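You operate a simulated robot arm through the tools that you are given. There is no shell and no other tool.

You are at the controls of a simulated robot arm. One attempt, no reset.

Task
Wash the brush with the black handle in the glass jar, dab it dry and put it back.
Fine: the brush rack and the jar of water on the finishing bench; all paint out; dab it on the folded blue towel by the jar; back in the same slot; lid back on the jar. The other brushes in the rack stay.

The check looks at the end state, three seconds after you hand in, the way a careful person would. Anything else that was tipped, shoved, dropped, spilled or broken makes it a failure. Lids that push on must go on centred and level and be pressed home; caps that screw on are set level and turned clockwise until they are tight. Flat cloth is picked up by pressing the open fingertips on it (5 to 10 N) and closing them slowly along it; thin cloth reads only 2 to 8 mm in the jaws.

Robot
A 6-joint arm with a two-finger parallel gripper, fixed in place. Base frame: the origin is on the floor under the middle of its stand, x ahead of it, y to its left, z up. Units: m, degrees, N and s.
It reaches about 1.066 m from its shoulder. Its first joint turns from -166.0 to 166.0 degrees. Payload 3.91 kg.
The tool frame sits at the grasp point between the pads (the TCP): z along the fingers, y along the line on which they close. The tips reach 0.03 m beyond it. The gripper opens to 0.11 m. The fingers are 0.02 m wide and 0.01 m thick; the gripper's body (0.048 by 0.112 m) begins 0.055 m behind the TCP.
Orientation is that of the tool frame in the base frame, as a unit quaternion [x, y, z, w]. With the fingers straight down and closing along the base's y, the tool's x points along the base's -x, its y along +y and its z along -z.

Tools
- The arm moves only by the tool apply_moves. Its argument "steps" is a list of rows, each a list of 6 numbers: the shift along the tool's x, y, z in units of 100 mm (1.0 is 100 mm), then the turn, a rotation vector about the tool's x, y, z in units of 90 degrees (1.0 is 90 degrees). In form: [[x, y, z, wx, wy, wz], ...]. A call has 1 to 20 rows; each row is the pose to reach, as a shift and turn from the pose commanded when the call began, along the tool's axes at that moment. "grip" is the closure in counts, from 0 (fully open) to 255 (shut), set as the call begins (left out, the last holds). A call with a number of a shift or a turn outside -1 to 1 is refused whole. A row lasts 0.2 s, in which the tool goes at most 0.05 m and 8.6 degrees; a call with a longer step from one row to the next is refused whole, and so is a gripper value outside its range. A pose out of reach is approached as far as the arm can. The call stops where the force on the tool passes 40 N (or 10 N more than at its start, if that is more) or the arm is blocked; 0.2 s more then pass. The fingers move at their own pace (about 0.153 m/s each) and stop on an object; they squeeze with about 45 N. The grip force told is the motor's: it shows also when the fingers shut on nothing. Time passes only in rows, and 0.2 s behind the last, so rows that repeat a pose let the fingers close. The reply holds the time, the measured pose of the TCP, the force on the tool along the base axes, the opening and the grip force, in the units named above and with some noise, with the torque about the TCP (base axes, N m) and any sound that the robot's microphone picked up, and new pictures: "show" is both (left out), scene, wrist or none.
- Cameras (640 x 400 px; columns grow to the right, rows downward): "scene" is fixed at [0.2189, -0.4988, 1.5458]; the picture's right is [0.95, -0.31, 0.00], its down [-0.11, -0.34, -0.94] and it looks along [0.29, 0.89, -0.35] (base axes); focal length 316 px, centre (320, 200). "wrist" rides on the gripper at [0.072, 0.017, -0.103] in the tool frame; the picture's right is [-0.23, 0.97, 0.00], its down [-0.76, -0.18, -0.62] and it looks along [-0.61, -0.14, 0.78] (tool axes); focal length 222 px, centre (320, 200). There is no depth. A picture from a camera that has moved, and an enlarged one, comes with that camera's place and axes in the base frame and with its lens.
- enlarge(camera, box): a new picture of the part [left, top, right, bottom] of that camera's present view, enlarged. It takes no simulated time.
- sign_off(): hands the job in; it is judged then, once.

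Places have to be worked out from the pictures, the camera data and where the tool is seen. Open the gripper and draw the arm clear of the work before you hand the job in, unless the task says otherwise.

The tools are called after "Emit:" by a JSON object that holds its "name" and its "arguments". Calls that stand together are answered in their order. apply_moves: Moves the arm, as the interface text tells. Its arguments: {"type":"object","properties":{"steps":{"type":"array","items":{"type":"array","items":{"type":"number"}}},"grip":{"type":"number"},"show":{"type":"string","enum":["both","scene","wrist","none"]}},"required":["steps"]} The other tools are called the same way: enlarge (camera, box) takes an enlarged picture of a part of a camera's view; sign_off () hands the job in.

At the start:

```text
time_s: 0.0
eef_pos: [0.5105, 0.2273, 1.308]
tool_rot: [0.001, 1.0, 0.0, 0.0]
contact_force: [0.0, -0.9, -0.2]
ft_torque: [0.02, -0.01, -0.02]
grip_width: 0.1101
grip_force: 0.0
```

scene: 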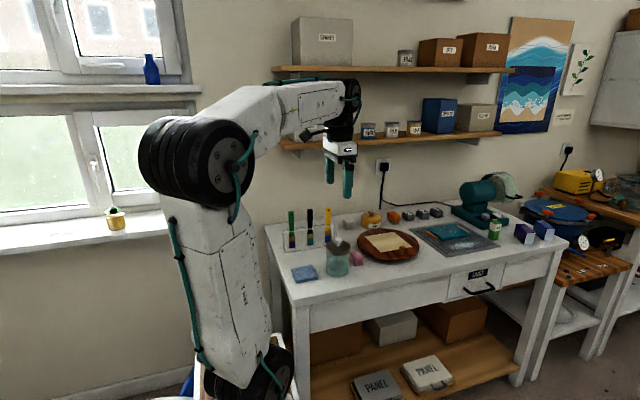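
wrist: 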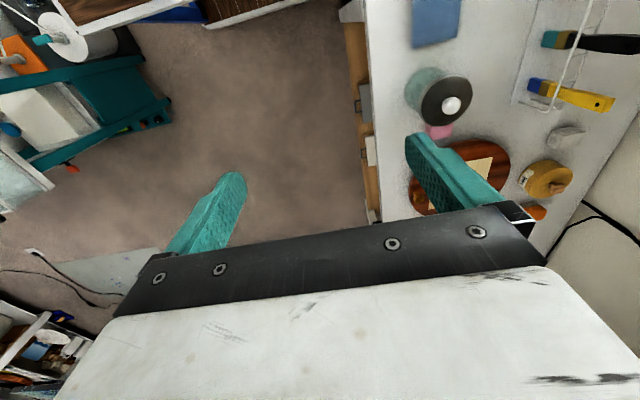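

I see a bench with a rack of brushes, a jar with a black lid and knob, and a blue towel. First I take enlarged views of them to judge positions.

Emit:
{"name": "enlarge", "arguments": {"camera": "scene", "box": [260, 190, 400, 290]}}

Emit:
{"name": "enlarge", "arguments": {"camera": "wrist", "box": [380, 0, 640, 200]}}

```text
4.00 times, centred on (330, 240) of scene
camera zoom: at [0.2189, -0.4988, 1.5458], right [0.95, -0.31, 0.0], down [-0.11, -0.34, -0.94], along [0.29, 0.89, -0.35], focal length 1266 px, centre (280, 40)
```

zoom: 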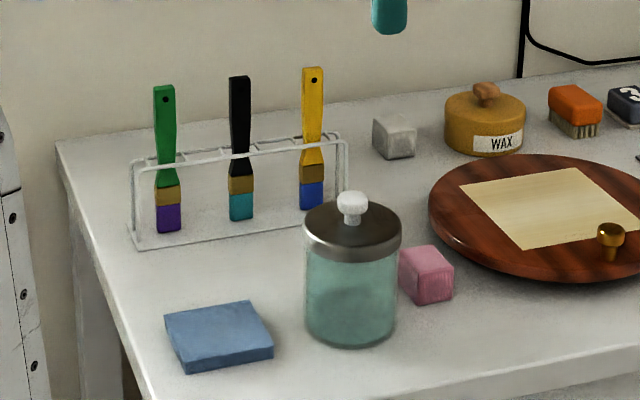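

```text
2.00 times, centred on (510, 100) of wrist
camera zoom: at [0.436, 0.2432, 1.4118], right [0.23, 0.97, 0.0], down [0.76, -0.18, 0.62], along [0.61, -0.14, -0.78], focal length 444 px, centre (-60, 400)
```

zoom: 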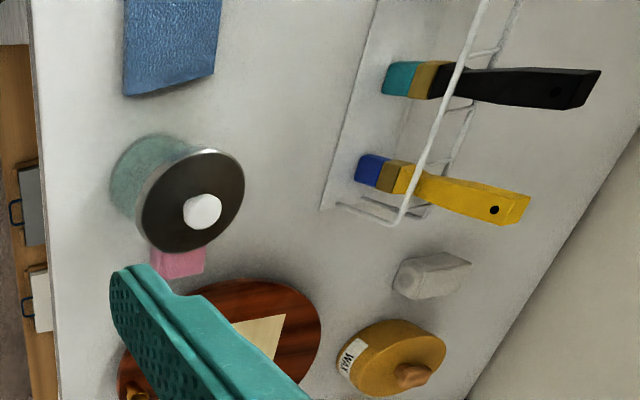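

The jar's knob looks to be near (0.583, 0.42, 1.03), and the black brush near (0.547, 0.643) with its top about z 1.06. The rack runs along x. I move the tool over the bench at height for a closer, second viewpoint.

Emit:
{"name": "apply_moves", "arguments": {"steps": [[0.25, 0.4, 0, 0, 0, 0], [0.5, 0.8, 0, 0, 0, 0], [0.6, 1.0, 0, 0, 0, 0]], "grip": 0, "show": "none"}}

Emit:
{"name": "apply_moves", "arguments": {"steps": [[0.15, 0.4, 0, 0, 0, 0], [0.3, 0.8, 0, 0, 0, 0], [0.3, 0.9, 0, 0, 0, 0], [0.3, 0.9, 0, 0, 0, 0]], "show": "both"}}

```text
time_s: 0.8
eef_pos: [0.4504, 0.325, 1.3061]
tool_rot: [0.001, 1.0, 0.0, 0.0]
contact_force: [0.0, -1.0, -0.9]
ft_torque: [0.0, -0.02, -0.01]
grip_width: 0.11
grip_force: 0.0
```

```text
time_s: 1.8
eef_pos: [0.4214, 0.4175, 1.307]
tool_rot: [0.001, 1.0, 0.0, -0.001]
contact_force: [-0.6, 0.3, 0.0]
ft_torque: [0.02, -0.01, -0.02]
grip_width: 0.1098
grip_force: 0.0
camera wrist: at [0.3466, 0.4344, 1.412], right [0.23, 0.97, 0.0], down [0.76, -0.18, 0.62], along [0.61, -0.14, -0.78], focal length 222 px, centre (320, 200)
```

scene: 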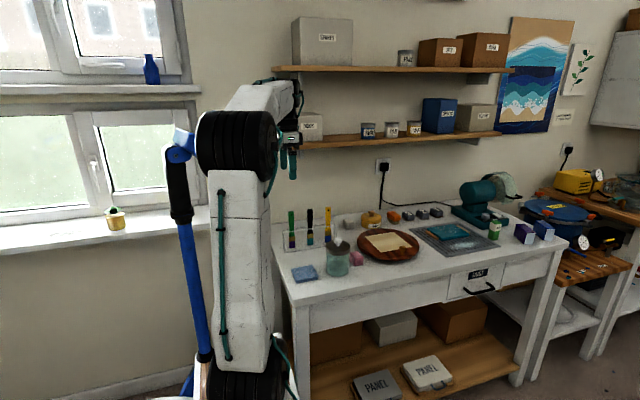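
wrist: 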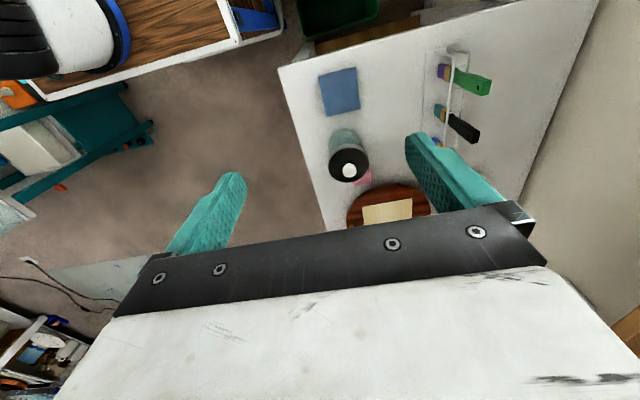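

The wrist view now shows the towel, jar, rack and tray. I enlarge it and the scene for precise triangulation.

Emit:
{"name": "enlarge", "arguments": {"camera": "wrist", "box": [280, 30, 520, 200]}}

Emit:
{"name": "enlarge", "arguments": {"camera": "scene", "box": [280, 200, 350, 250]}}

Emit:
{"name": "enlarge", "arguments": {"camera": "scene", "box": [285, 230, 375, 290]}}

```text
2.35 times, centred on (400, 115) of wrist
camera zoom: at [0.3466, 0.4344, 1.412], right [0.23, 0.97, 0.0], down [0.76, -0.18, 0.62], along [0.61, -0.14, -0.78], focal length 523 px, centre (132, 400)
```

zoom: 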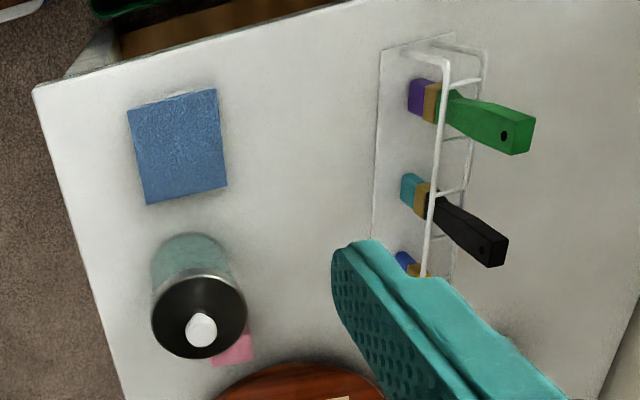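

```text
8.00 times, centred on (315, 225) of scene
camera zoom: at [0.2189, -0.4988, 1.5458], right [0.95, -0.31, 0.0], down [-0.11, -0.34, -0.94], along [0.29, 0.89, -0.35], focal length 2531 px, centre (360, 0)
```

zoom: 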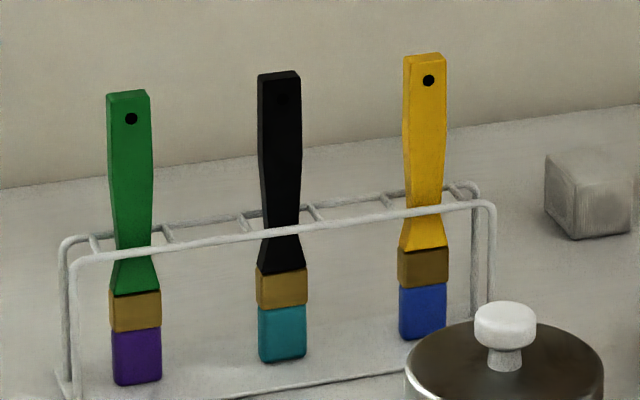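

```text
6.67 times, centred on (330, 260) of scene
camera zoom: at [0.2189, -0.4988, 1.5458], right [0.95, -0.31, 0.0], down [-0.11, -0.34, -0.94], along [0.29, 0.89, -0.35], focal length 2109 px, centre (253, -200)
```

zoom: 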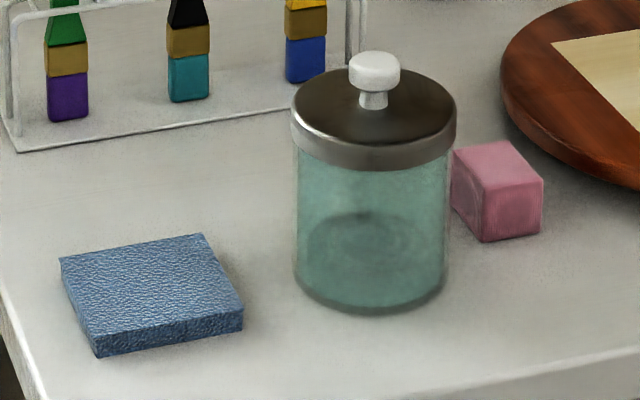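

From triangulation, the jar axis is near (0.594, 0.438), with the lid top at z≈0.984 and the knob top at ≈1.016. The table is at z≈0.877 and the black brush stands near (0.55, 0.652). I move above the knob.

Emit:
{"name": "apply_moves", "arguments": {"steps": [[-0.3, 0.05, 0.25, 0, 0, 0], [-0.6, 0.1, 0.5, 0, 0, 0], [-0.9, 0.15, 0.75, 0, 0, 0], [-0.9, 0.2, 0.9, 0, 0, 0]], "show": "none"}}

Emit:
{"name": "apply_moves", "arguments": {"steps": [[-0.3, 0, 0.25, 0, 0, 0], [-0.6, 0, 0.5, 0, 0, 0], [-0.83, 0, 0.8, 0, 0, 0], [-0.83, 0, 0.8, 0, 0, 0]], "show": "both"}}

```text
time_s: 2.8
eef_pos: [0.51, 0.4378, 1.2156]
tool_rot: [0.002, 1.0, 0.0, 0.0]
contact_force: [-1.1, 0.0, -0.9]
ft_torque: [0.01, -0.02, 0.0]
grip_width: 0.1102
grip_force: 0.0
```

```text
time_s: 3.8
eef_pos: [0.5951, 0.4356, 1.1363]
tool_rot: [0.002, 1.0, -0.001, 0.0]
contact_force: [0.2, -0.4, 0.7]
ft_torque: [0.0, 0.03, 0.02]
grip_width: 0.1096
grip_force: 0.2
camera wrist: at [0.52, 0.4526, 1.2407], right [0.23, 0.97, 0.0], down [0.76, -0.18, 0.62], along [0.61, -0.14, -0.78], focal length 222 px, centre (320, 200)
```

scene: 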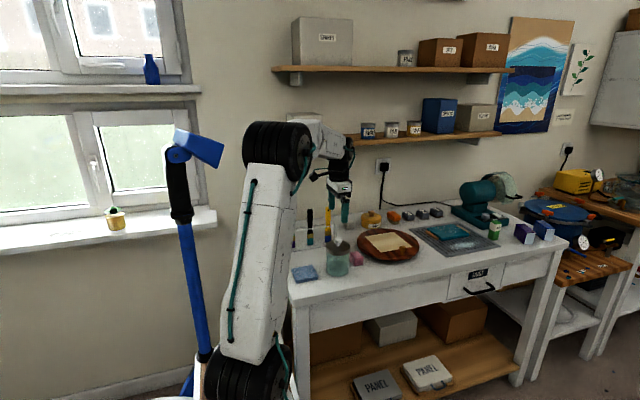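
wrist: 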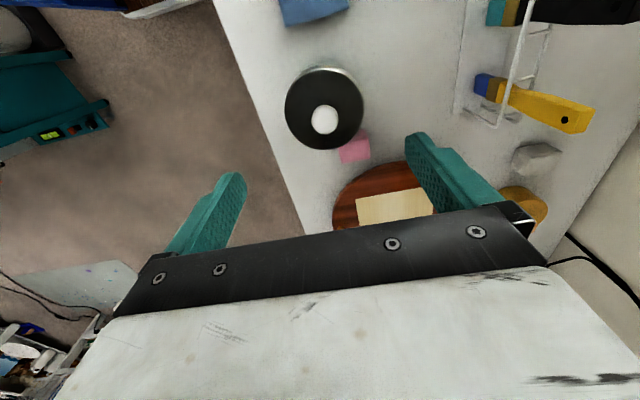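

The knob is measured at about (0.595, 0.439), and the tool is at (0.595, 0.4356). I shift +4 mm in y and descend until the tips are just above the knob, then check alignment.

Emit:
{"name": "apply_moves", "arguments": {"steps": [[0.0, 0.035, 0.25, 0, 0, 0], [0.0, 0.035, 0.5, 0, 0, 0], [0.0, 0.035, 0.75, 0, 0, 0], [0.0, 0.035, 0.75, 0, 0, 0]], "show": "wrist"}}

Emit:
{"name": "enlarge", "arguments": {"camera": "scene", "box": [300, 180, 390, 280]}}

```text
time_s: 4.8
eef_pos: [0.5938, 0.4411, 1.0627]
tool_rot: [0.001, 1.0, 0.0, 0.0]
contact_force: [-0.1, -0.6, 0.8]
ft_torque: [0.01, -0.02, 0.0]
grip_width: 0.1102
grip_force: 0.0
camera wrist: at [0.5201, 0.4566, 1.1666], right [0.23, 0.97, 0.0], down [0.76, -0.18, 0.62], along [0.61, -0.14, -0.78], focal length 222 px, centre (320, 200)
```

wrist: 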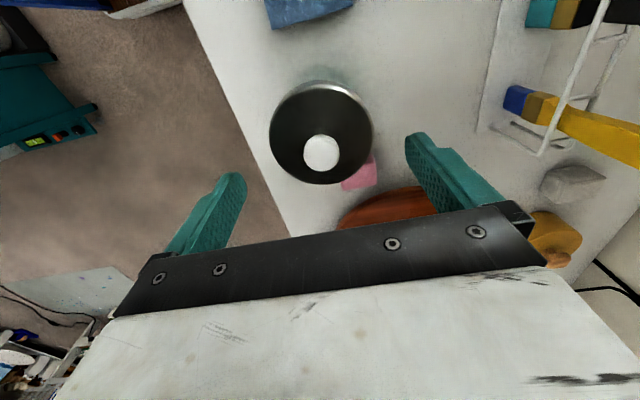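

```text
4.00 times, centred on (345, 230) of scene
camera zoom: at [0.2189, -0.4988, 1.5458], right [0.95, -0.31, 0.0], down [-0.11, -0.34, -0.94], along [0.29, 0.89, -0.35], focal length 1266 px, centre (220, 80)
```

zoom: 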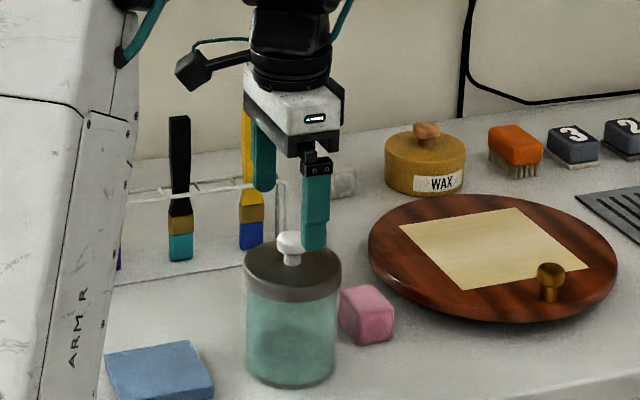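

The tool is centred over the knob (≈0.594, 0.440). I descend 42 mm so the tips reach either side of the knob, clear of the lid, then look before closing.

Emit:
{"name": "apply_moves", "arguments": {"steps": [[0, 0, 0.2, 0, 0, 0], [0, 0, 0.35, 0, 0, 0], [0, 0, 0.42, 0, 0, 0], [0, 0, 0.42, 0, 0, 0]], "show": "wrist"}}

Emit:
{"name": "enlarge", "arguments": {"camera": "scene", "box": [310, 210, 370, 260]}}

```text
time_s: 5.8
eef_pos: [0.5939, 0.4394, 1.0204]
tool_rot: [0.0, 1.0, 0.0, 0.0]
contact_force: [0.0, -0.3, 0.2]
ft_torque: [0.03, -0.02, 0.0]
grip_width: 0.1099
grip_force: 0.1
camera wrist: at [0.519, 0.456, 1.1254], right [0.23, 0.97, 0.0], down [0.76, -0.18, 0.62], along [0.61, -0.14, -0.78], focal length 222 px, centre (320, 200)
```

wrist: 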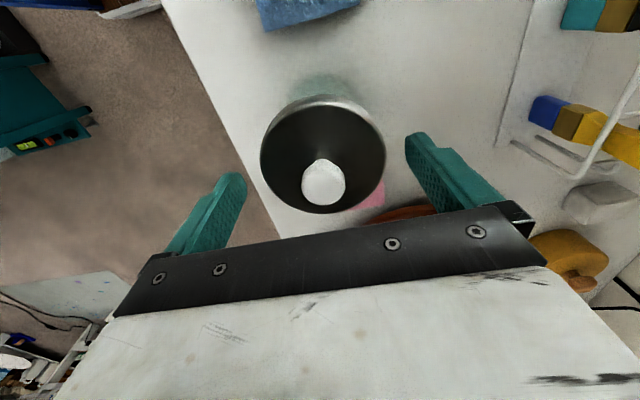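

```text
8.00 times, centred on (340, 235) of scene
camera zoom: at [0.2189, -0.4988, 1.5458], right [0.95, -0.31, 0.0], down [-0.11, -0.34, -0.94], along [0.29, 0.89, -0.35], focal length 2531 px, centre (160, -80)
```

zoom: 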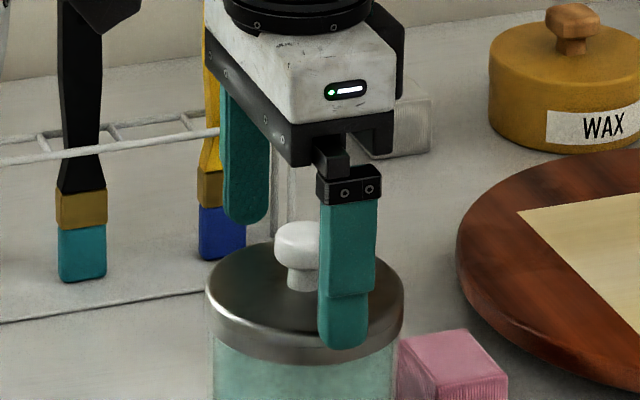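

The fingers look about 3 mm toward -x of the knob. I nudge +3 mm in x and close partway to just wider than the knob to check centring.

Emit:
{"name": "apply_moves", "arguments": {"steps": [[-0.03, 0, 0, 0, 0, 0], [-0.03, 0, 0, 0, 0, 0], [-0.03, 0, 0, 0, 0, 0], [-0.03, 0, 0, 0, 0, 0]], "grip": 165, "show": "wrist"}}

Emit:
{"name": "enlarge", "arguments": {"camera": "wrist", "box": [240, 90, 400, 220]}}

Emit:
{"name": "enlarge", "arguments": {"camera": "scene", "box": [310, 210, 370, 260]}}

```text
time_s: 6.8
eef_pos: [0.5966, 0.4394, 1.0227]
tool_rot: [0.001, 1.0, 0.0, -0.001]
contact_force: [0.0, 0.4, 0.1]
ft_torque: [0.01, 0.0, 0.0]
grip_width: 0.0391
grip_force: 0.0
camera wrist: at [0.5224, 0.4559, 1.1257], right [0.23, 0.97, 0.0], down [0.76, -0.18, 0.62], along [0.61, -0.14, -0.78], focal length 222 px, centre (320, 200)
```

wrist: 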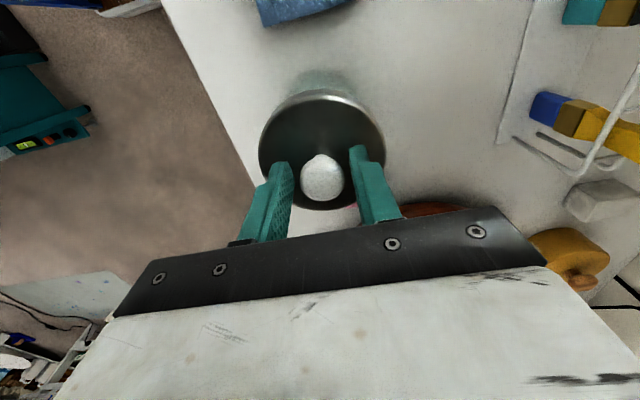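

```text
3.08 times, centred on (320, 155) of wrist
camera zoom: at [0.5224, 0.4559, 1.1257], right [0.23, 0.97, 0.0], down [0.76, -0.18, 0.62], along [0.61, -0.14, -0.78], focal length 684 px, centre (320, 338)
```

zoom: 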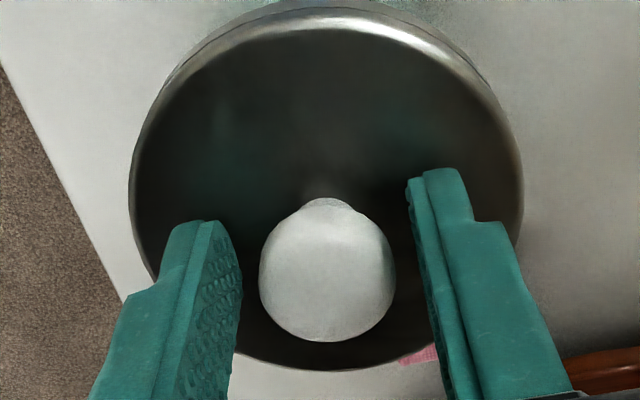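

```text
8.00 times, centred on (340, 235) of scene
camera zoom: at [0.2189, -0.4988, 1.5458], right [0.95, -0.31, 0.0], down [-0.11, -0.34, -0.94], along [0.29, 0.89, -0.35], focal length 2531 px, centre (160, -80)
```

zoom: 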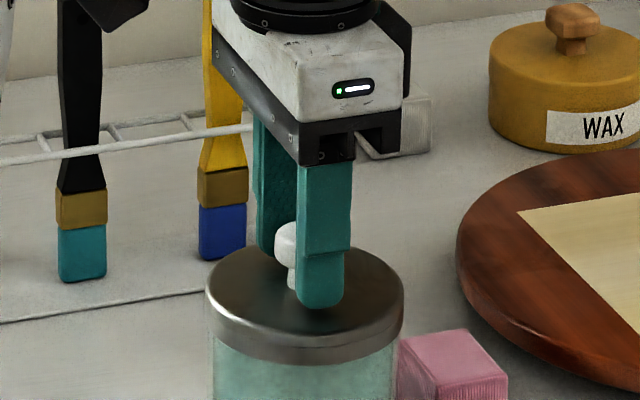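

The knob sits between the pads nearly centred. I close fully on it.

Emit:
{"name": "apply_moves", "arguments": {"steps": [[0, 0, 0, 0, 0, 0], [0, 0, 0, 0, 0, 0], [0, 0, 0, 0, 0, 0], [0, 0, 0, 0, 0, 0]], "grip": 255, "show": "wrist"}}

Emit:
{"name": "enlarge", "arguments": {"camera": "wrist", "box": [240, 90, 400, 220]}}

```text
time_s: 7.8
eef_pos: [0.5975, 0.4391, 1.0216]
tool_rot: [0.001, 1.0, 0.0, 0.001]
contact_force: [0.3, 0.2, 0.0]
ft_torque: [0.01, 0.01, -0.01]
grip_width: 0.0256
grip_force: 45.0
heard: snap
camera wrist: at [0.5224, 0.4559, 1.1257], right [0.23, 0.97, 0.0], down [0.76, -0.18, 0.62], along [0.61, -0.14, -0.78], focal length 222 px, centre (320, 200)
```

wrist: 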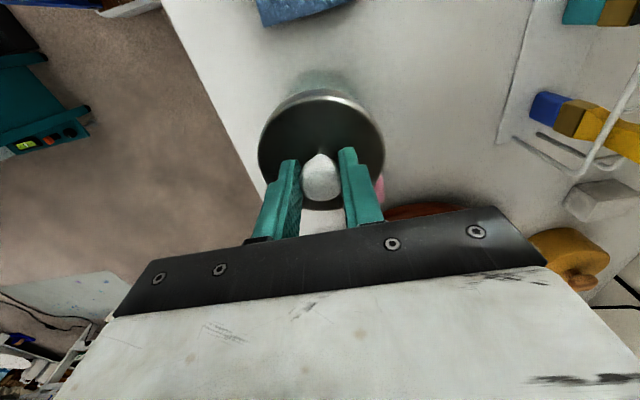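

```text
3.08 times, centred on (320, 155) of wrist
camera zoom: at [0.5224, 0.4559, 1.1257], right [0.23, 0.97, 0.0], down [0.76, -0.18, 0.62], along [0.61, -0.14, -0.78], focal length 684 px, centre (320, 338)
```

zoom: 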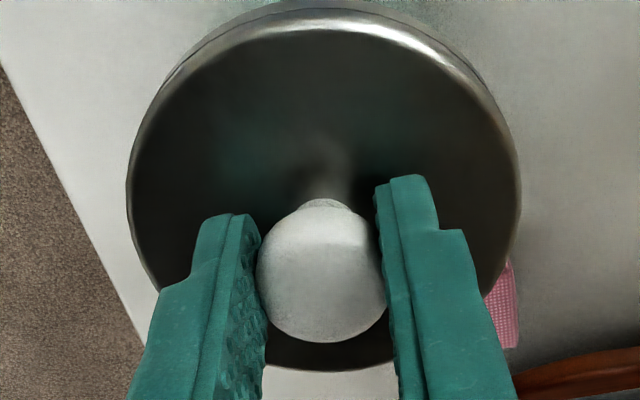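

Gripped at 25.6 mm with 45 N; a "snap" was heard, possibly the lid shifting on its seat. I lift slowly 10 mm, watching force and picture.

Emit:
{"name": "apply_moves", "arguments": {"steps": [[0, 0, -0.02, 0, 0, 0], [0, 0, -0.04, 0, 0, 0], [0, 0, -0.06, 0, 0, 0], [0, 0, -0.08, 0, 0, 0], [0, 0, -0.1, 0, 0, 0]], "show": "wrist"}}

Emit:
{"name": "enlarge", "arguments": {"camera": "scene", "box": [300, 210, 380, 285]}}

```text
time_s: 9.0
eef_pos: [0.5966, 0.4399, 1.0299]
tool_rot: [0.001, 1.0, 0.001, 0.0]
contact_force: [-0.2, -0.4, 0.6]
ft_torque: [0.0, -0.01, -0.01]
grip_width: 0.0255
grip_force: 44.9
camera wrist: at [0.5223, 0.4564, 1.1349], right [0.23, 0.97, 0.0], down [0.76, -0.18, 0.62], along [0.61, -0.14, -0.78], focal length 222 px, centre (320, 200)
```

wrist: 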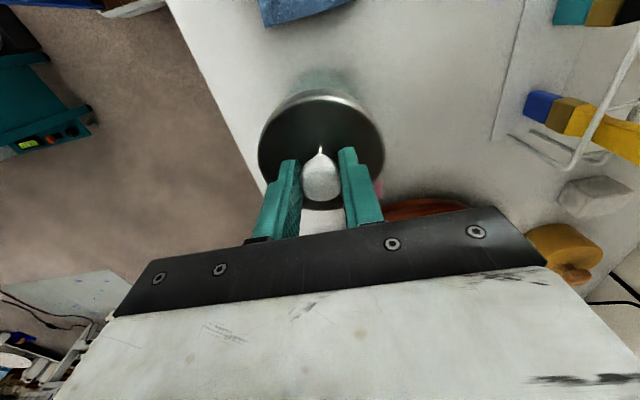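

```text
5.33 times, centred on (340, 248) of scene
camera zoom: at [0.2189, -0.4988, 1.5458], right [0.95, -0.31, 0.0], down [-0.11, -0.34, -0.94], along [0.29, 0.89, -0.35], focal length 1688 px, centre (213, -53)
```

zoom: 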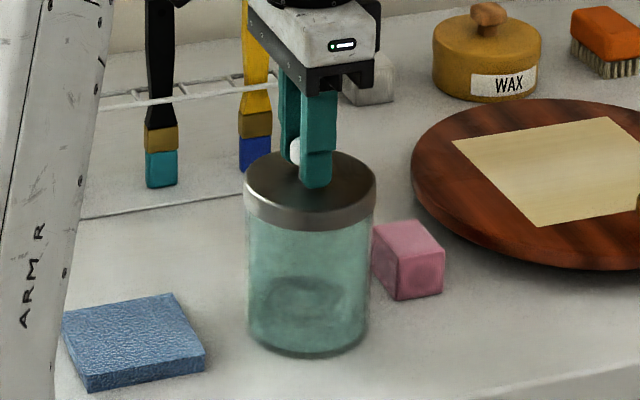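

A small bright detail appeared between the knob and the lid; I enlarge to see whether the lid is rising with the knob.

Emit:
{"name": "enlarge", "arguments": {"camera": "wrist", "box": [250, 80, 390, 220]}}

Emit:
{"name": "enlarge", "arguments": {"camera": "scene", "box": [325, 215, 365, 245]}}

```text
2.86 times, centred on (320, 150) of wrist
camera zoom: at [0.5223, 0.4564, 1.1349], right [0.23, 0.97, 0.0], down [0.76, -0.18, 0.62], along [0.61, -0.14, -0.78], focal length 635 px, centre (320, 343)
```

zoom: 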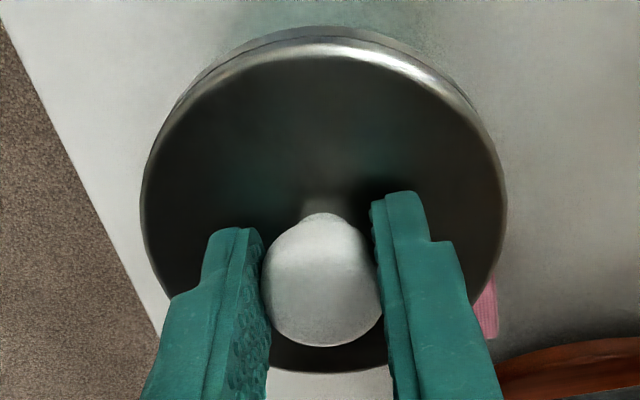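

```text
13.33 times, centred on (345, 230) of scene
camera zoom: at [0.2189, -0.4988, 1.5458], right [0.95, -0.31, 0.0], down [-0.11, -0.34, -0.94], along [0.29, 0.89, -0.35], focal length 4219 px, centre (-13, -200)
```

zoom: 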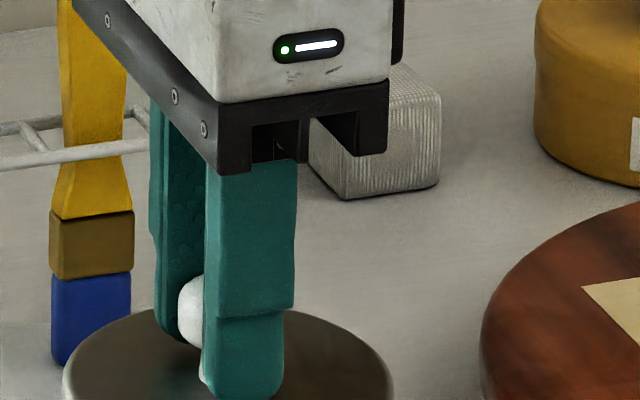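

The lid has risen with the knob (same relation to the fingers) while the jar's base stays put. I lift it well clear of the jar.

Emit:
{"name": "apply_moves", "arguments": {"steps": [[0, 0, -0.1, 0, 0, 0], [0, 0, -0.25, 0, 0, 0], [0, 0, -0.5, 0, 0, 0], [0, 0, -0.7, 0, 0, 0], [0, 0, -0.7, 0, 0, 0]], "show": "both"}}

Emit:
{"name": "enlarge", "arguments": {"camera": "scene", "box": [300, 190, 380, 290]}}

```text
time_s: 10.2
eef_pos: [0.5961, 0.4403, 1.1003]
tool_rot: [0.002, 1.0, 0.0, 0.0]
contact_force: [0.1, 0.3, -1.4]
ft_torque: [0.0, -0.03, 0.0]
grip_width: 0.0256
grip_force: 45.1
camera wrist: at [0.5222, 0.4559, 1.2046], right [0.23, 0.97, 0.0], down [0.76, -0.18, 0.62], along [0.61, -0.14, -0.78], focal length 222 px, centre (320, 200)
```

scene: 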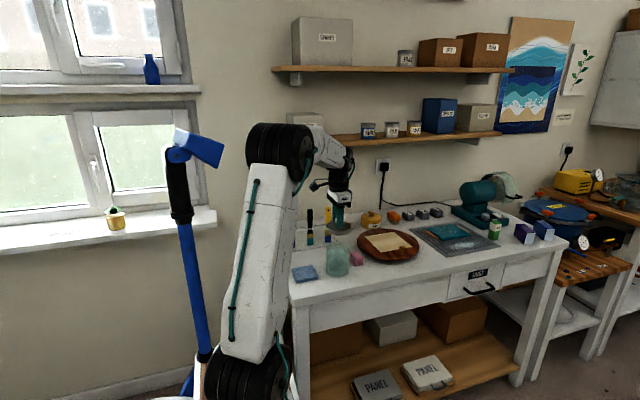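
wrist: 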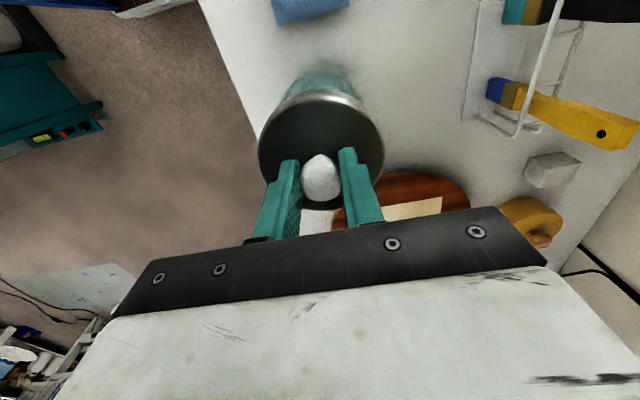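

```text
4.00 times, centred on (340, 240) of scene
camera zoom: at [0.2189, -0.4988, 1.5458], right [0.95, -0.31, 0.0], down [-0.11, -0.34, -0.94], along [0.29, 0.89, -0.35], focal length 1266 px, centre (240, 40)
```

zoom: 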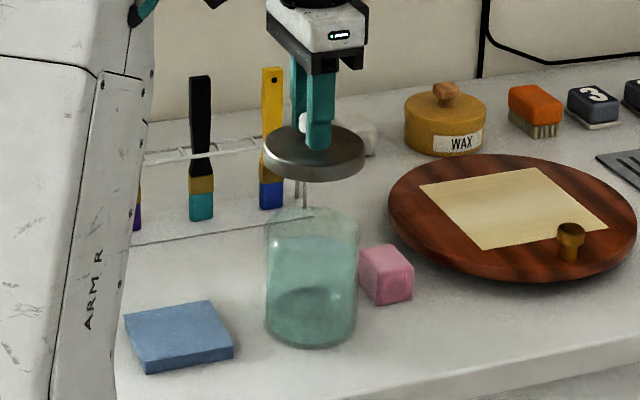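

The lid is off and level; the jar is nearly full, with the water surface around z≈0.955. I carry the lid to the free table patch between towel and rack, around (0.49, 0.555).

Emit:
{"name": "apply_moves", "arguments": {"steps": [[0.2, 0.2, 0, 0, 0, 0], [0.4, 0.4, 0, 0, 0, 0], [0.6, 0.65, 0, 0, 0, 0], [0.8, 0.9, 0, 0, 0, 0], [0.95, 1.0, 0, 0, 0, 0]], "show": "none"}}

Emit:
{"name": "apply_moves", "arguments": {"steps": [[0.1, 0.15, 0.2, 0, 0, 0], [0.1, 0.15, 0.5, 0, 0, 0], [0.1, 0.15, 0.8, 0, 0, 0], [0.1, 0.15, 0.95, 0, 0, 0], [0.1, 0.15, 1.0, 0, 0, 0], [0.1, 0.15, 1.0, 0, 0, 0]], "show": "both"}}

Emit:
{"name": "enlarge", "arguments": {"camera": "scene", "box": [270, 190, 370, 290]}}

```text
time_s: 11.4
eef_pos: [0.5036, 0.5409, 1.1002]
tool_rot: [0.0, 1.0, 0.0, 0.0]
contact_force: [1.2, -0.4, 0.0]
ft_torque: [0.01, -0.02, -0.04]
grip_width: 0.0254
grip_force: 44.9
```

```text
time_s: 12.8
eef_pos: [0.4918, 0.5549, 1.0008]
tool_rot: [0.001, 1.0, 0.001, 0.0]
contact_force: [0.7, -0.8, -0.6]
ft_torque: [0.0, 0.02, 0.01]
grip_width: 0.0254
grip_force: 44.6
camera wrist: at [0.4175, 0.5715, 1.1053], right [0.23, 0.97, 0.0], down [0.76, -0.18, 0.62], along [0.61, -0.14, -0.78], focal length 222 px, centre (320, 200)
```

scene: 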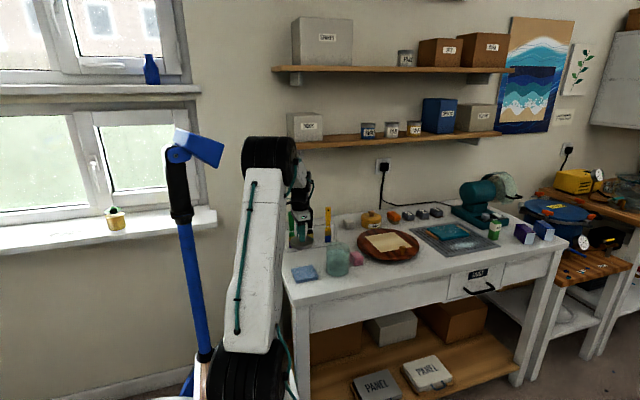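
wrist: 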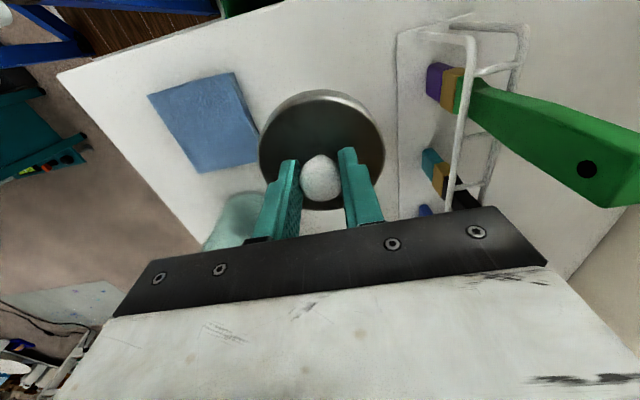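

```text
4.00 times, centred on (320, 240) of scene
camera zoom: at [0.2189, -0.4988, 1.5458], right [0.95, -0.31, 0.0], down [-0.11, -0.34, -0.94], along [0.29, 0.89, -0.35], focal length 1266 px, centre (320, 40)
```

zoom: 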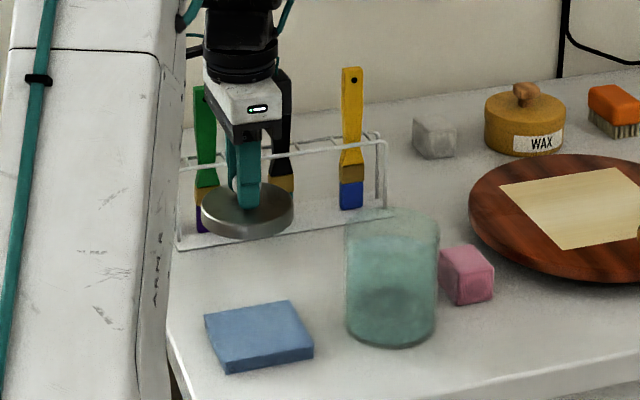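

The lid hangs level over the free patch, clear of the rack and towel. I lower it in stages toward an expected touchdown at TCP z≈0.93.

Emit:
{"name": "apply_moves", "arguments": {"steps": [[0, 0, 0.25, 0, 0, 0], [0, 0, 0.45, 0, 0, 0], [0, 0, 0.58, 0, 0, 0], [0, 0, 0.58, 0, 0, 0]], "show": "wrist"}}

Emit:
{"name": "enlarge", "arguments": {"camera": "scene", "box": [280, 210, 340, 260]}}

```text
time_s: 13.8
eef_pos: [0.4895, 0.556, 0.9435]
tool_rot: [0.001, 1.0, 0.001, -0.001]
contact_force: [0.9, -0.2, -0.2]
ft_torque: [0.0, -0.01, 0.0]
grip_width: 0.0254
grip_force: 44.7
camera wrist: at [0.4159, 0.573, 1.0474], right [0.23, 0.97, 0.0], down [0.76, -0.18, 0.62], along [0.61, -0.14, -0.78], focal length 222 px, centre (320, 200)
```

wrist: 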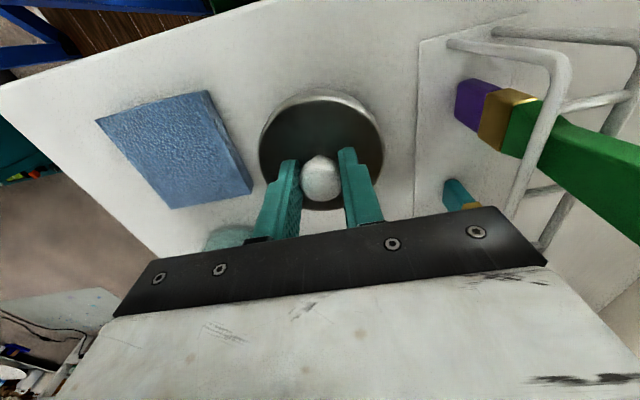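

```text
8.00 times, centred on (310, 235) of scene
camera zoom: at [0.2189, -0.4988, 1.5458], right [0.95, -0.31, 0.0], down [-0.11, -0.34, -0.94], along [0.29, 0.89, -0.35], focal length 2531 px, centre (400, -80)
```

zoom: 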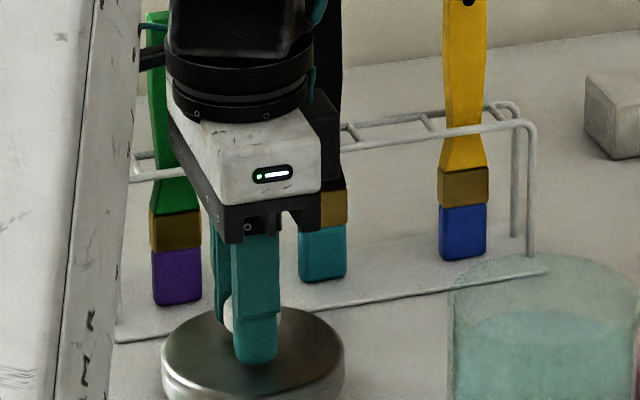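

Still free (force ≈0). I lower in 2 mm steps to find contact.

Emit:
{"name": "apply_moves", "arguments": {"steps": [[0, 0, 0.02, 0, 0, 0], [0, 0, 0.04, 0, 0, 0], [0, 0, 0.06, 0, 0, 0], [0, 0, 0.08, 0, 0, 0]], "show": "none"}}

Emit:
{"name": "enlarge", "arguments": {"camera": "scene", "box": [280, 220, 340, 270]}}

```text
time_s: 14.8
eef_pos: [0.4898, 0.5544, 0.9348]
tool_rot: [0.001, 1.0, 0.0, 0.0]
contact_force: [-0.1, -0.3, -0.6]
ft_torque: [-0.03, 0.01, 0.02]
grip_width: 0.0257
grip_force: 45.2
```

```text
8.00 times, centred on (310, 245) of scene
camera zoom: at [0.2189, -0.4988, 1.5458], right [0.95, -0.31, 0.0], down [-0.11, -0.34, -0.94], along [0.29, 0.89, -0.35], focal length 2531 px, centre (400, -160)
```

zoom: 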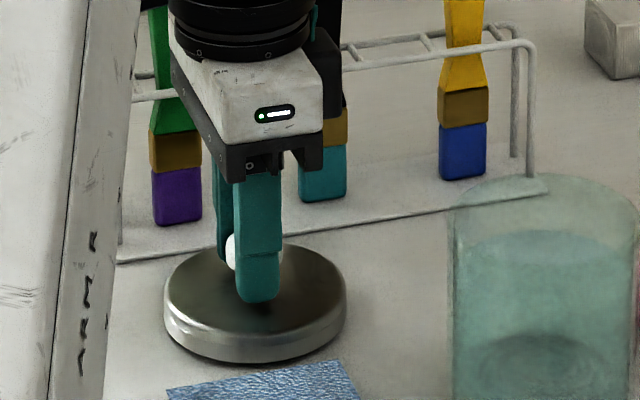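

Very near the table. I continue in 1 mm steps.

Emit:
{"name": "apply_moves", "arguments": {"steps": [[0, 0, 0.01, 0, 0, 0], [0, 0, 0.02, 0, 0, 0], [0, 0, 0.03, 0, 0, 0]], "show": "none"}}

Emit:
{"name": "apply_moves", "arguments": {"steps": [[0, 0, 0.01, 0, 0, 0], [0, 0, 0.02, 0, 0, 0]], "show": "none"}}

Emit:
{"name": "enlarge", "arguments": {"camera": "scene", "box": [280, 220, 340, 270]}}

```text
time_s: 15.6
eef_pos: [0.4917, 0.5555, 0.9313]
tool_rot: [0.0, 1.0, 0.0, 0.0]
contact_force: [-0.4, 0.3, -0.4]
ft_torque: [0.0, -0.01, 0.03]
grip_width: 0.0256
grip_force: 44.8
```

```text
time_s: 16.2
eef_pos: [0.4923, 0.5546, 0.9295]
tool_rot: [0.002, 1.0, 0.0, 0.0]
contact_force: [0.4, -1.0, -1.2]
ft_torque: [0.0, 0.0, 0.0]
grip_width: 0.0257
grip_force: 45.1
```

```text
8.00 times, centred on (310, 245) of scene
camera zoom: at [0.2189, -0.4988, 1.5458], right [0.95, -0.31, 0.0], down [-0.11, -0.34, -0.94], along [0.29, 0.89, -0.35], focal length 2531 px, centre (400, -160)
```

zoom: 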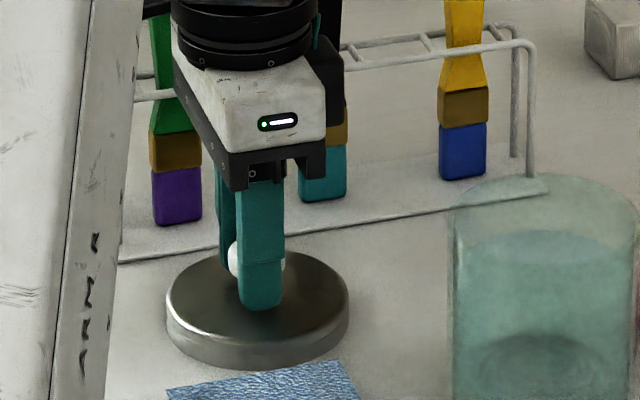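

No contact force yet at z≈0.930. I continue downward in 1 mm steps.

Emit:
{"name": "apply_moves", "arguments": {"steps": [[0, 0, 0.01, 0, 0, 0], [0, 0, 0.02, 0, 0, 0]], "show": "none"}}

Emit:
{"name": "apply_moves", "arguments": {"steps": [[0, 0, 0.01, 0, 0, 0], [0, 0, 0.02, 0, 0, 0]], "show": "none"}}

Emit:
{"name": "enlarge", "arguments": {"camera": "scene", "box": [280, 220, 340, 270]}}

```text
time_s: 16.8
eef_pos: [0.4924, 0.5532, 0.9277]
tool_rot: [0.002, 1.0, 0.0, 0.0]
contact_force: [0.1, -1.0, -1.0]
ft_torque: [0.0, 0.01, 0.02]
grip_width: 0.025
grip_force: 44.8
```

```text
time_s: 17.4
eef_pos: [0.492, 0.5544, 0.9261]
tool_rot: [0.001, 1.0, 0.0, 0.0]
contact_force: [1.1, 0.6, -0.4]
ft_torque: [0.0, 0.03, 0.03]
grip_width: 0.0256
grip_force: 45.2
```

```text
8.00 times, centred on (310, 245) of scene
camera zoom: at [0.2189, -0.4988, 1.5458], right [0.95, -0.31, 0.0], down [-0.11, -0.34, -0.94], along [0.29, 0.89, -0.35], focal length 2531 px, centre (400, -160)
```

zoom: 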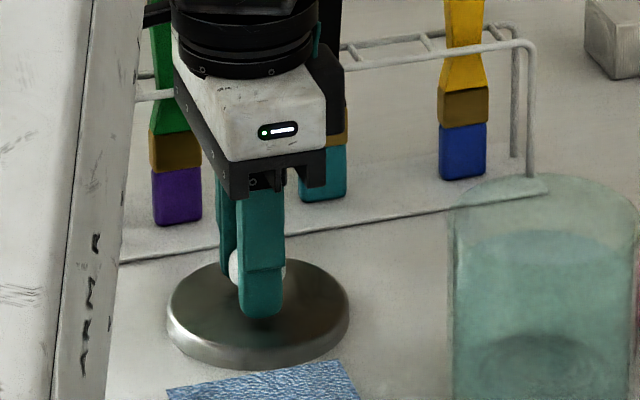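

The lid's visible skirt seems to be getting shorter without force; I enlarge more closely before going on.

Emit:
{"name": "enlarge", "arguments": {"camera": "scene", "box": [295, 245, 329, 270]}}

Emit:
{"name": "apply_moves", "arguments": {"steps": [[0, 0, 0, 0, 0, 0]], "show": "wrist"}}

Emit:
{"name": "enlarge", "arguments": {"camera": "wrist", "box": [250, 70, 410, 220]}}

```text
16.00 times, centred on (312, 258) of scene
camera zoom: at [0.2189, -0.4988, 1.5458], right [0.95, -0.31, 0.0], down [-0.11, -0.34, -0.94], along [0.29, 0.89, -0.35], focal length 5063 px, centre (448, -720)
```

zoom: 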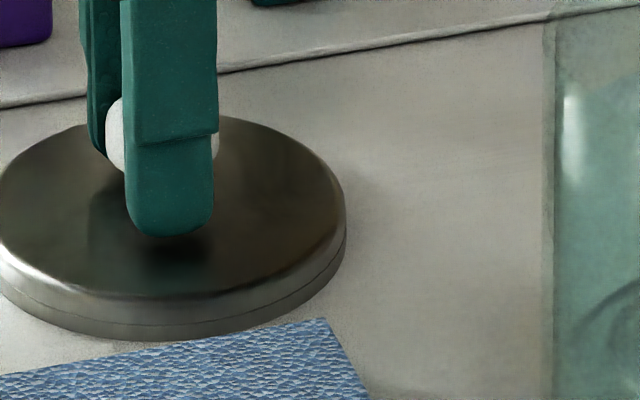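

```text
time_s: 17.8
eef_pos: [0.4925, 0.5552, 0.9245]
tool_rot: [0.001, 1.0, 0.0, 0.0]
contact_force: [-0.7, -0.7, -0.8]
ft_torque: [0.01, -0.02, 0.04]
grip_width: 0.0256
grip_force: 45.5
camera wrist: at [0.4177, 0.5718, 1.0291], right [0.23, 0.97, 0.0], down [0.76, -0.18, 0.62], along [0.61, -0.14, -0.78], focal length 222 px, centre (320, 200)
```

wrist: 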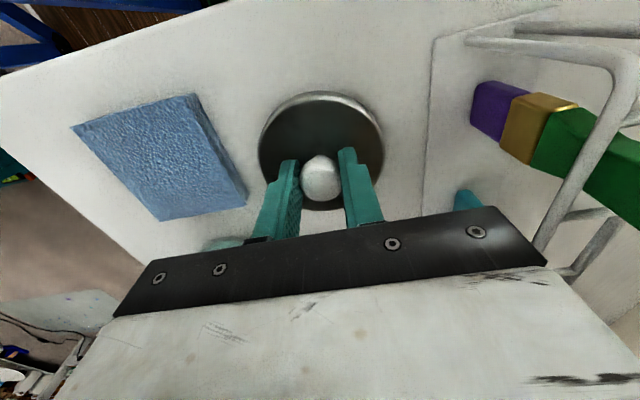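

```text
2.67 times, centred on (330, 145) of wrist
camera zoom: at [0.4177, 0.5718, 1.0291], right [0.23, 0.97, 0.0], down [0.76, -0.18, 0.62], along [0.61, -0.14, -0.78], focal length 592 px, centre (293, 347)
```

zoom: 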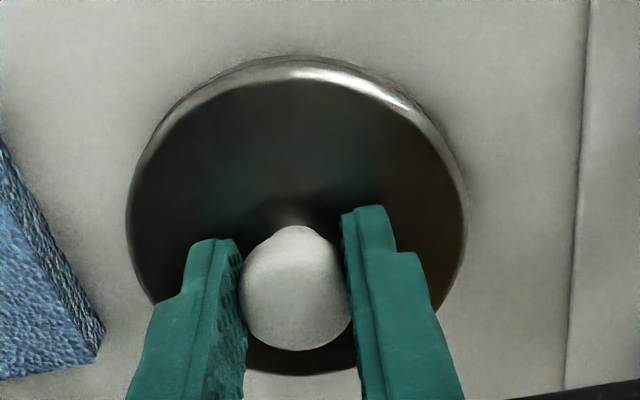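

The skirt is only about 12 mm tall, so touchdown should be close to here. I continue 1 mm at a time.

Emit:
{"name": "apply_moves", "arguments": {"steps": [[0, 0, 0.01, 0, 0, 0], [0, 0, 0.01, 0, 0, 0]], "show": "none"}}

Emit:
{"name": "apply_moves", "arguments": {"steps": [[0, 0, 0.01, 0, 0, 0], [0, 0, 0.01, 0, 0, 0]], "show": "none"}}

Emit:
{"name": "apply_moves", "arguments": {"steps": [[0, 0, 0.01, 0, 0, 0], [0, 0, 0.01, 0, 0, 0]], "show": "none"}}

Emit:
{"name": "enlarge", "arguments": {"camera": "scene", "box": [295, 245, 329, 270]}}

```text
time_s: 18.4
eef_pos: [0.4921, 0.5549, 0.9246]
tool_rot: [0.001, 1.0, -0.001, 0.0]
contact_force: [-0.9, 0.3, -0.7]
ft_torque: [0.01, 0.02, 0.0]
grip_width: 0.0255
grip_force: 44.6
```

```text
time_s: 19.0
eef_pos: [0.4927, 0.5545, 0.9242]
tool_rot: [0.001, 1.0, 0.0, 0.0]
contact_force: [0.1, 0.6, -0.3]
ft_torque: [-0.01, 0.01, 0.0]
grip_width: 0.0252
grip_force: 45.2
```

```text
time_s: 19.6
eef_pos: [0.4927, 0.5556, 0.9219]
tool_rot: [0.001, 1.0, 0.0, 0.001]
contact_force: [0.0, -0.1, 0.1]
ft_torque: [0.02, 0.0, 0.0]
grip_width: 0.0256
grip_force: 45.0
```

```text
16.00 times, centred on (312, 258) of scene
camera zoom: at [0.2189, -0.4988, 1.5458], right [0.95, -0.31, 0.0], down [-0.11, -0.34, -0.94], along [0.29, 0.89, -0.35], focal length 5063 px, centre (448, -720)
```

zoom: 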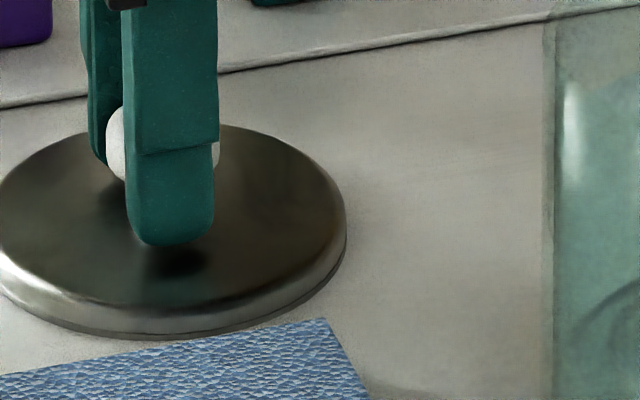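

The gap (thin dark line under the skirt) is closing; roughly 1 mm remains. I continue.

Emit:
{"name": "apply_moves", "arguments": {"steps": [[0, 0, 0.01, 0, 0, 0], [0, 0, 0.01, 0, 0, 0]], "show": "none"}}

Emit:
{"name": "apply_moves", "arguments": {"steps": [[0, 0, 0.01, 0, 0, 0], [0, 0, 0.01, 0, 0, 0]], "show": "none"}}

Emit:
{"name": "enlarge", "arguments": {"camera": "scene", "box": [295, 245, 329, 270]}}

```text
time_s: 20.2
eef_pos: [0.4933, 0.5551, 0.9216]
tool_rot: [0.0, 1.0, 0.0, -0.001]
contact_force: [0.1, 0.2, 1.5]
ft_torque: [-0.11, 0.04, 0.01]
grip_width: 0.0253
grip_force: 45.0
```

```text
time_s: 20.8
eef_pos: [0.4929, 0.5552, 0.9203]
tool_rot: [0.001, 1.0, 0.0, 0.001]
contact_force: [0.7, 2.6, 3.1]
ft_torque: [-0.08, -0.08, 0.07]
grip_width: 0.0253
grip_force: 45.2
```

```text
16.00 times, centred on (312, 258) of scene
camera zoom: at [0.2189, -0.4988, 1.5458], right [0.95, -0.31, 0.0], down [-0.11, -0.34, -0.94], along [0.29, 0.89, -0.35], focal length 5063 px, centre (448, -720)
```

zoom: 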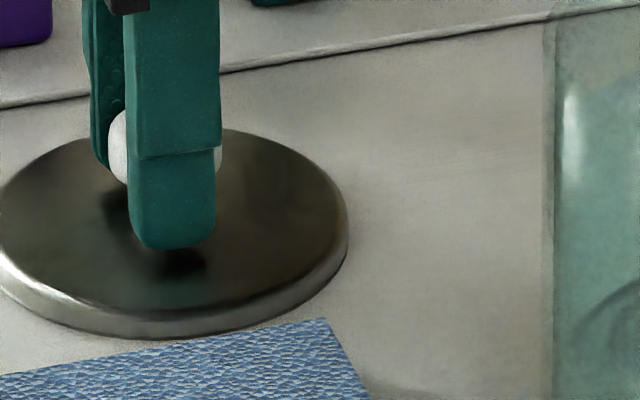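

Contact is felt (3 N) at commanded z≈0.921: the lid rests on the table. I open the fingers partway and check.

Emit:
{"name": "apply_moves", "arguments": {"steps": [[0, 0, 0, 0, 0, 0], [0, 0, 0, 0, 0, 0], [0, 0, 0, 0, 0, 0]], "grip": 120, "show": "wrist"}}

Emit:
{"name": "enlarge", "arguments": {"camera": "scene", "box": [280, 220, 340, 270]}}

```text
time_s: 21.6
eef_pos: [0.4934, 0.5559, 0.9213]
tool_rot: [0.001, 1.0, 0.0, 0.0]
contact_force: [0.0, -0.1, -0.2]
ft_torque: [-0.01, 0.0, 0.03]
grip_width: 0.0583
grip_force: 0.0
camera wrist: at [0.4184, 0.5721, 1.0248], right [0.23, 0.97, 0.0], down [0.76, -0.18, 0.62], along [0.61, -0.14, -0.78], focal length 222 px, centre (320, 200)
```

wrist: 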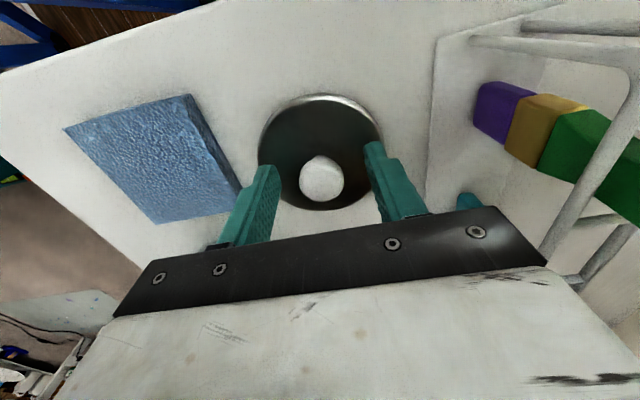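

```text
8.00 times, centred on (310, 245) of scene
camera zoom: at [0.2189, -0.4988, 1.5458], right [0.95, -0.31, 0.0], down [-0.11, -0.34, -0.94], along [0.29, 0.89, -0.35], focal length 2531 px, centre (400, -160)
```

zoom: 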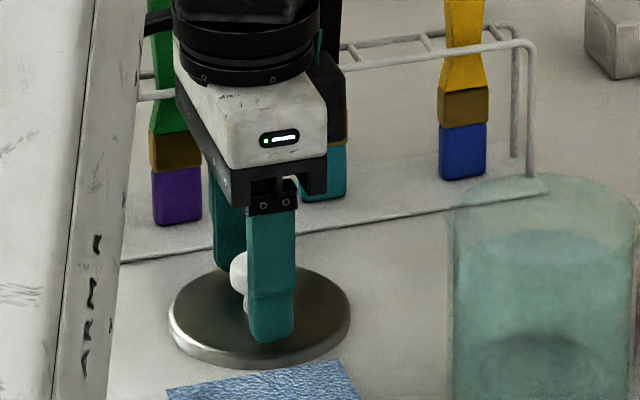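

The lid rests flat and free. I rise straight up, then look at the brush rack from above before approaching the black handle.

Emit:
{"name": "apply_moves", "arguments": {"steps": [[0, 0, -0.2, 0, 0, 0], [0, 0, -0.5, 0, 0, 0], [0, 0, -0.9, 0, 0, 0], [0, 0, -1.0, 0, 0, 0]], "show": "none"}}

Emit:
{"name": "apply_moves", "arguments": {"steps": [[0, 0, -0.4, 0, 0, 0], [0, 0, -0.8, 0, 0, 0], [0, 0, -1.0, 0, 0, 0], [0, 0, -1.0, 0, 0, 0]], "grip": 0, "show": "wrist"}}

Emit:
{"name": "enlarge", "arguments": {"camera": "wrist", "box": [340, 0, 640, 200]}}

Emit:
{"name": "enlarge", "arguments": {"camera": "scene", "box": [285, 195, 345, 255]}}

```text
time_s: 22.6
eef_pos: [0.4942, 0.5561, 1.0206]
tool_rot: [0.001, 1.0, 0.0, 0.0]
contact_force: [0.7, -0.5, 0.1]
ft_torque: [-0.02, 0.0, 0.03]
grip_width: 0.0583
grip_force: 0.1
```

```text
time_s: 23.6
eef_pos: [0.4915, 0.5558, 1.1202]
tool_rot: [0.001, 1.0, 0.0, 0.0]
contact_force: [0.0, -0.5, 0.3]
ft_torque: [0.0, 0.0, 0.01]
grip_width: 0.1101
grip_force: 0.1
camera wrist: at [0.417, 0.5721, 1.2246], right [0.23, 0.97, 0.0], down [0.76, -0.18, 0.62], along [0.61, -0.14, -0.78], focal length 222 px, centre (320, 200)
```

wrist: 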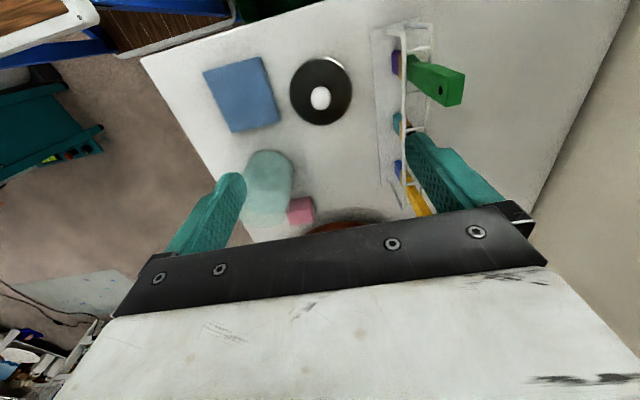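

```text
2.00 times, centred on (490, 100) of wrist
camera zoom: at [0.417, 0.5721, 1.2246], right [0.23, 0.97, 0.0], down [0.76, -0.18, 0.62], along [0.61, -0.14, -0.78], focal length 444 px, centre (-20, 400)
```

zoom: 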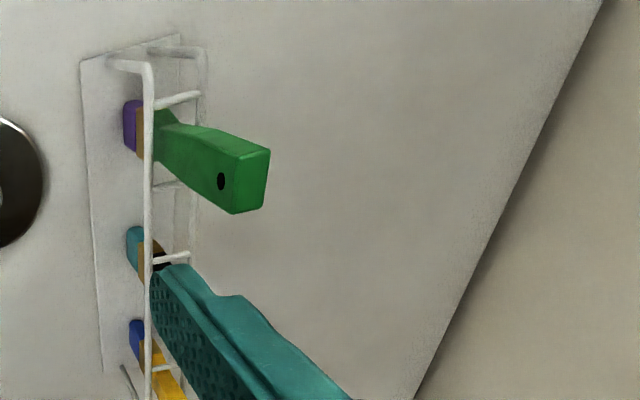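

```text
6.67 times, centred on (315, 225) of scene
camera zoom: at [0.2189, -0.4988, 1.5458], right [0.95, -0.31, 0.0], down [-0.11, -0.34, -0.94], along [0.29, 0.89, -0.35], focal length 2109 px, centre (353, 33)
```

zoom: 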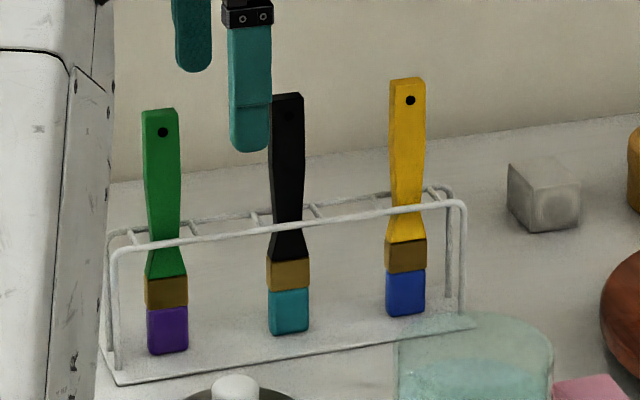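

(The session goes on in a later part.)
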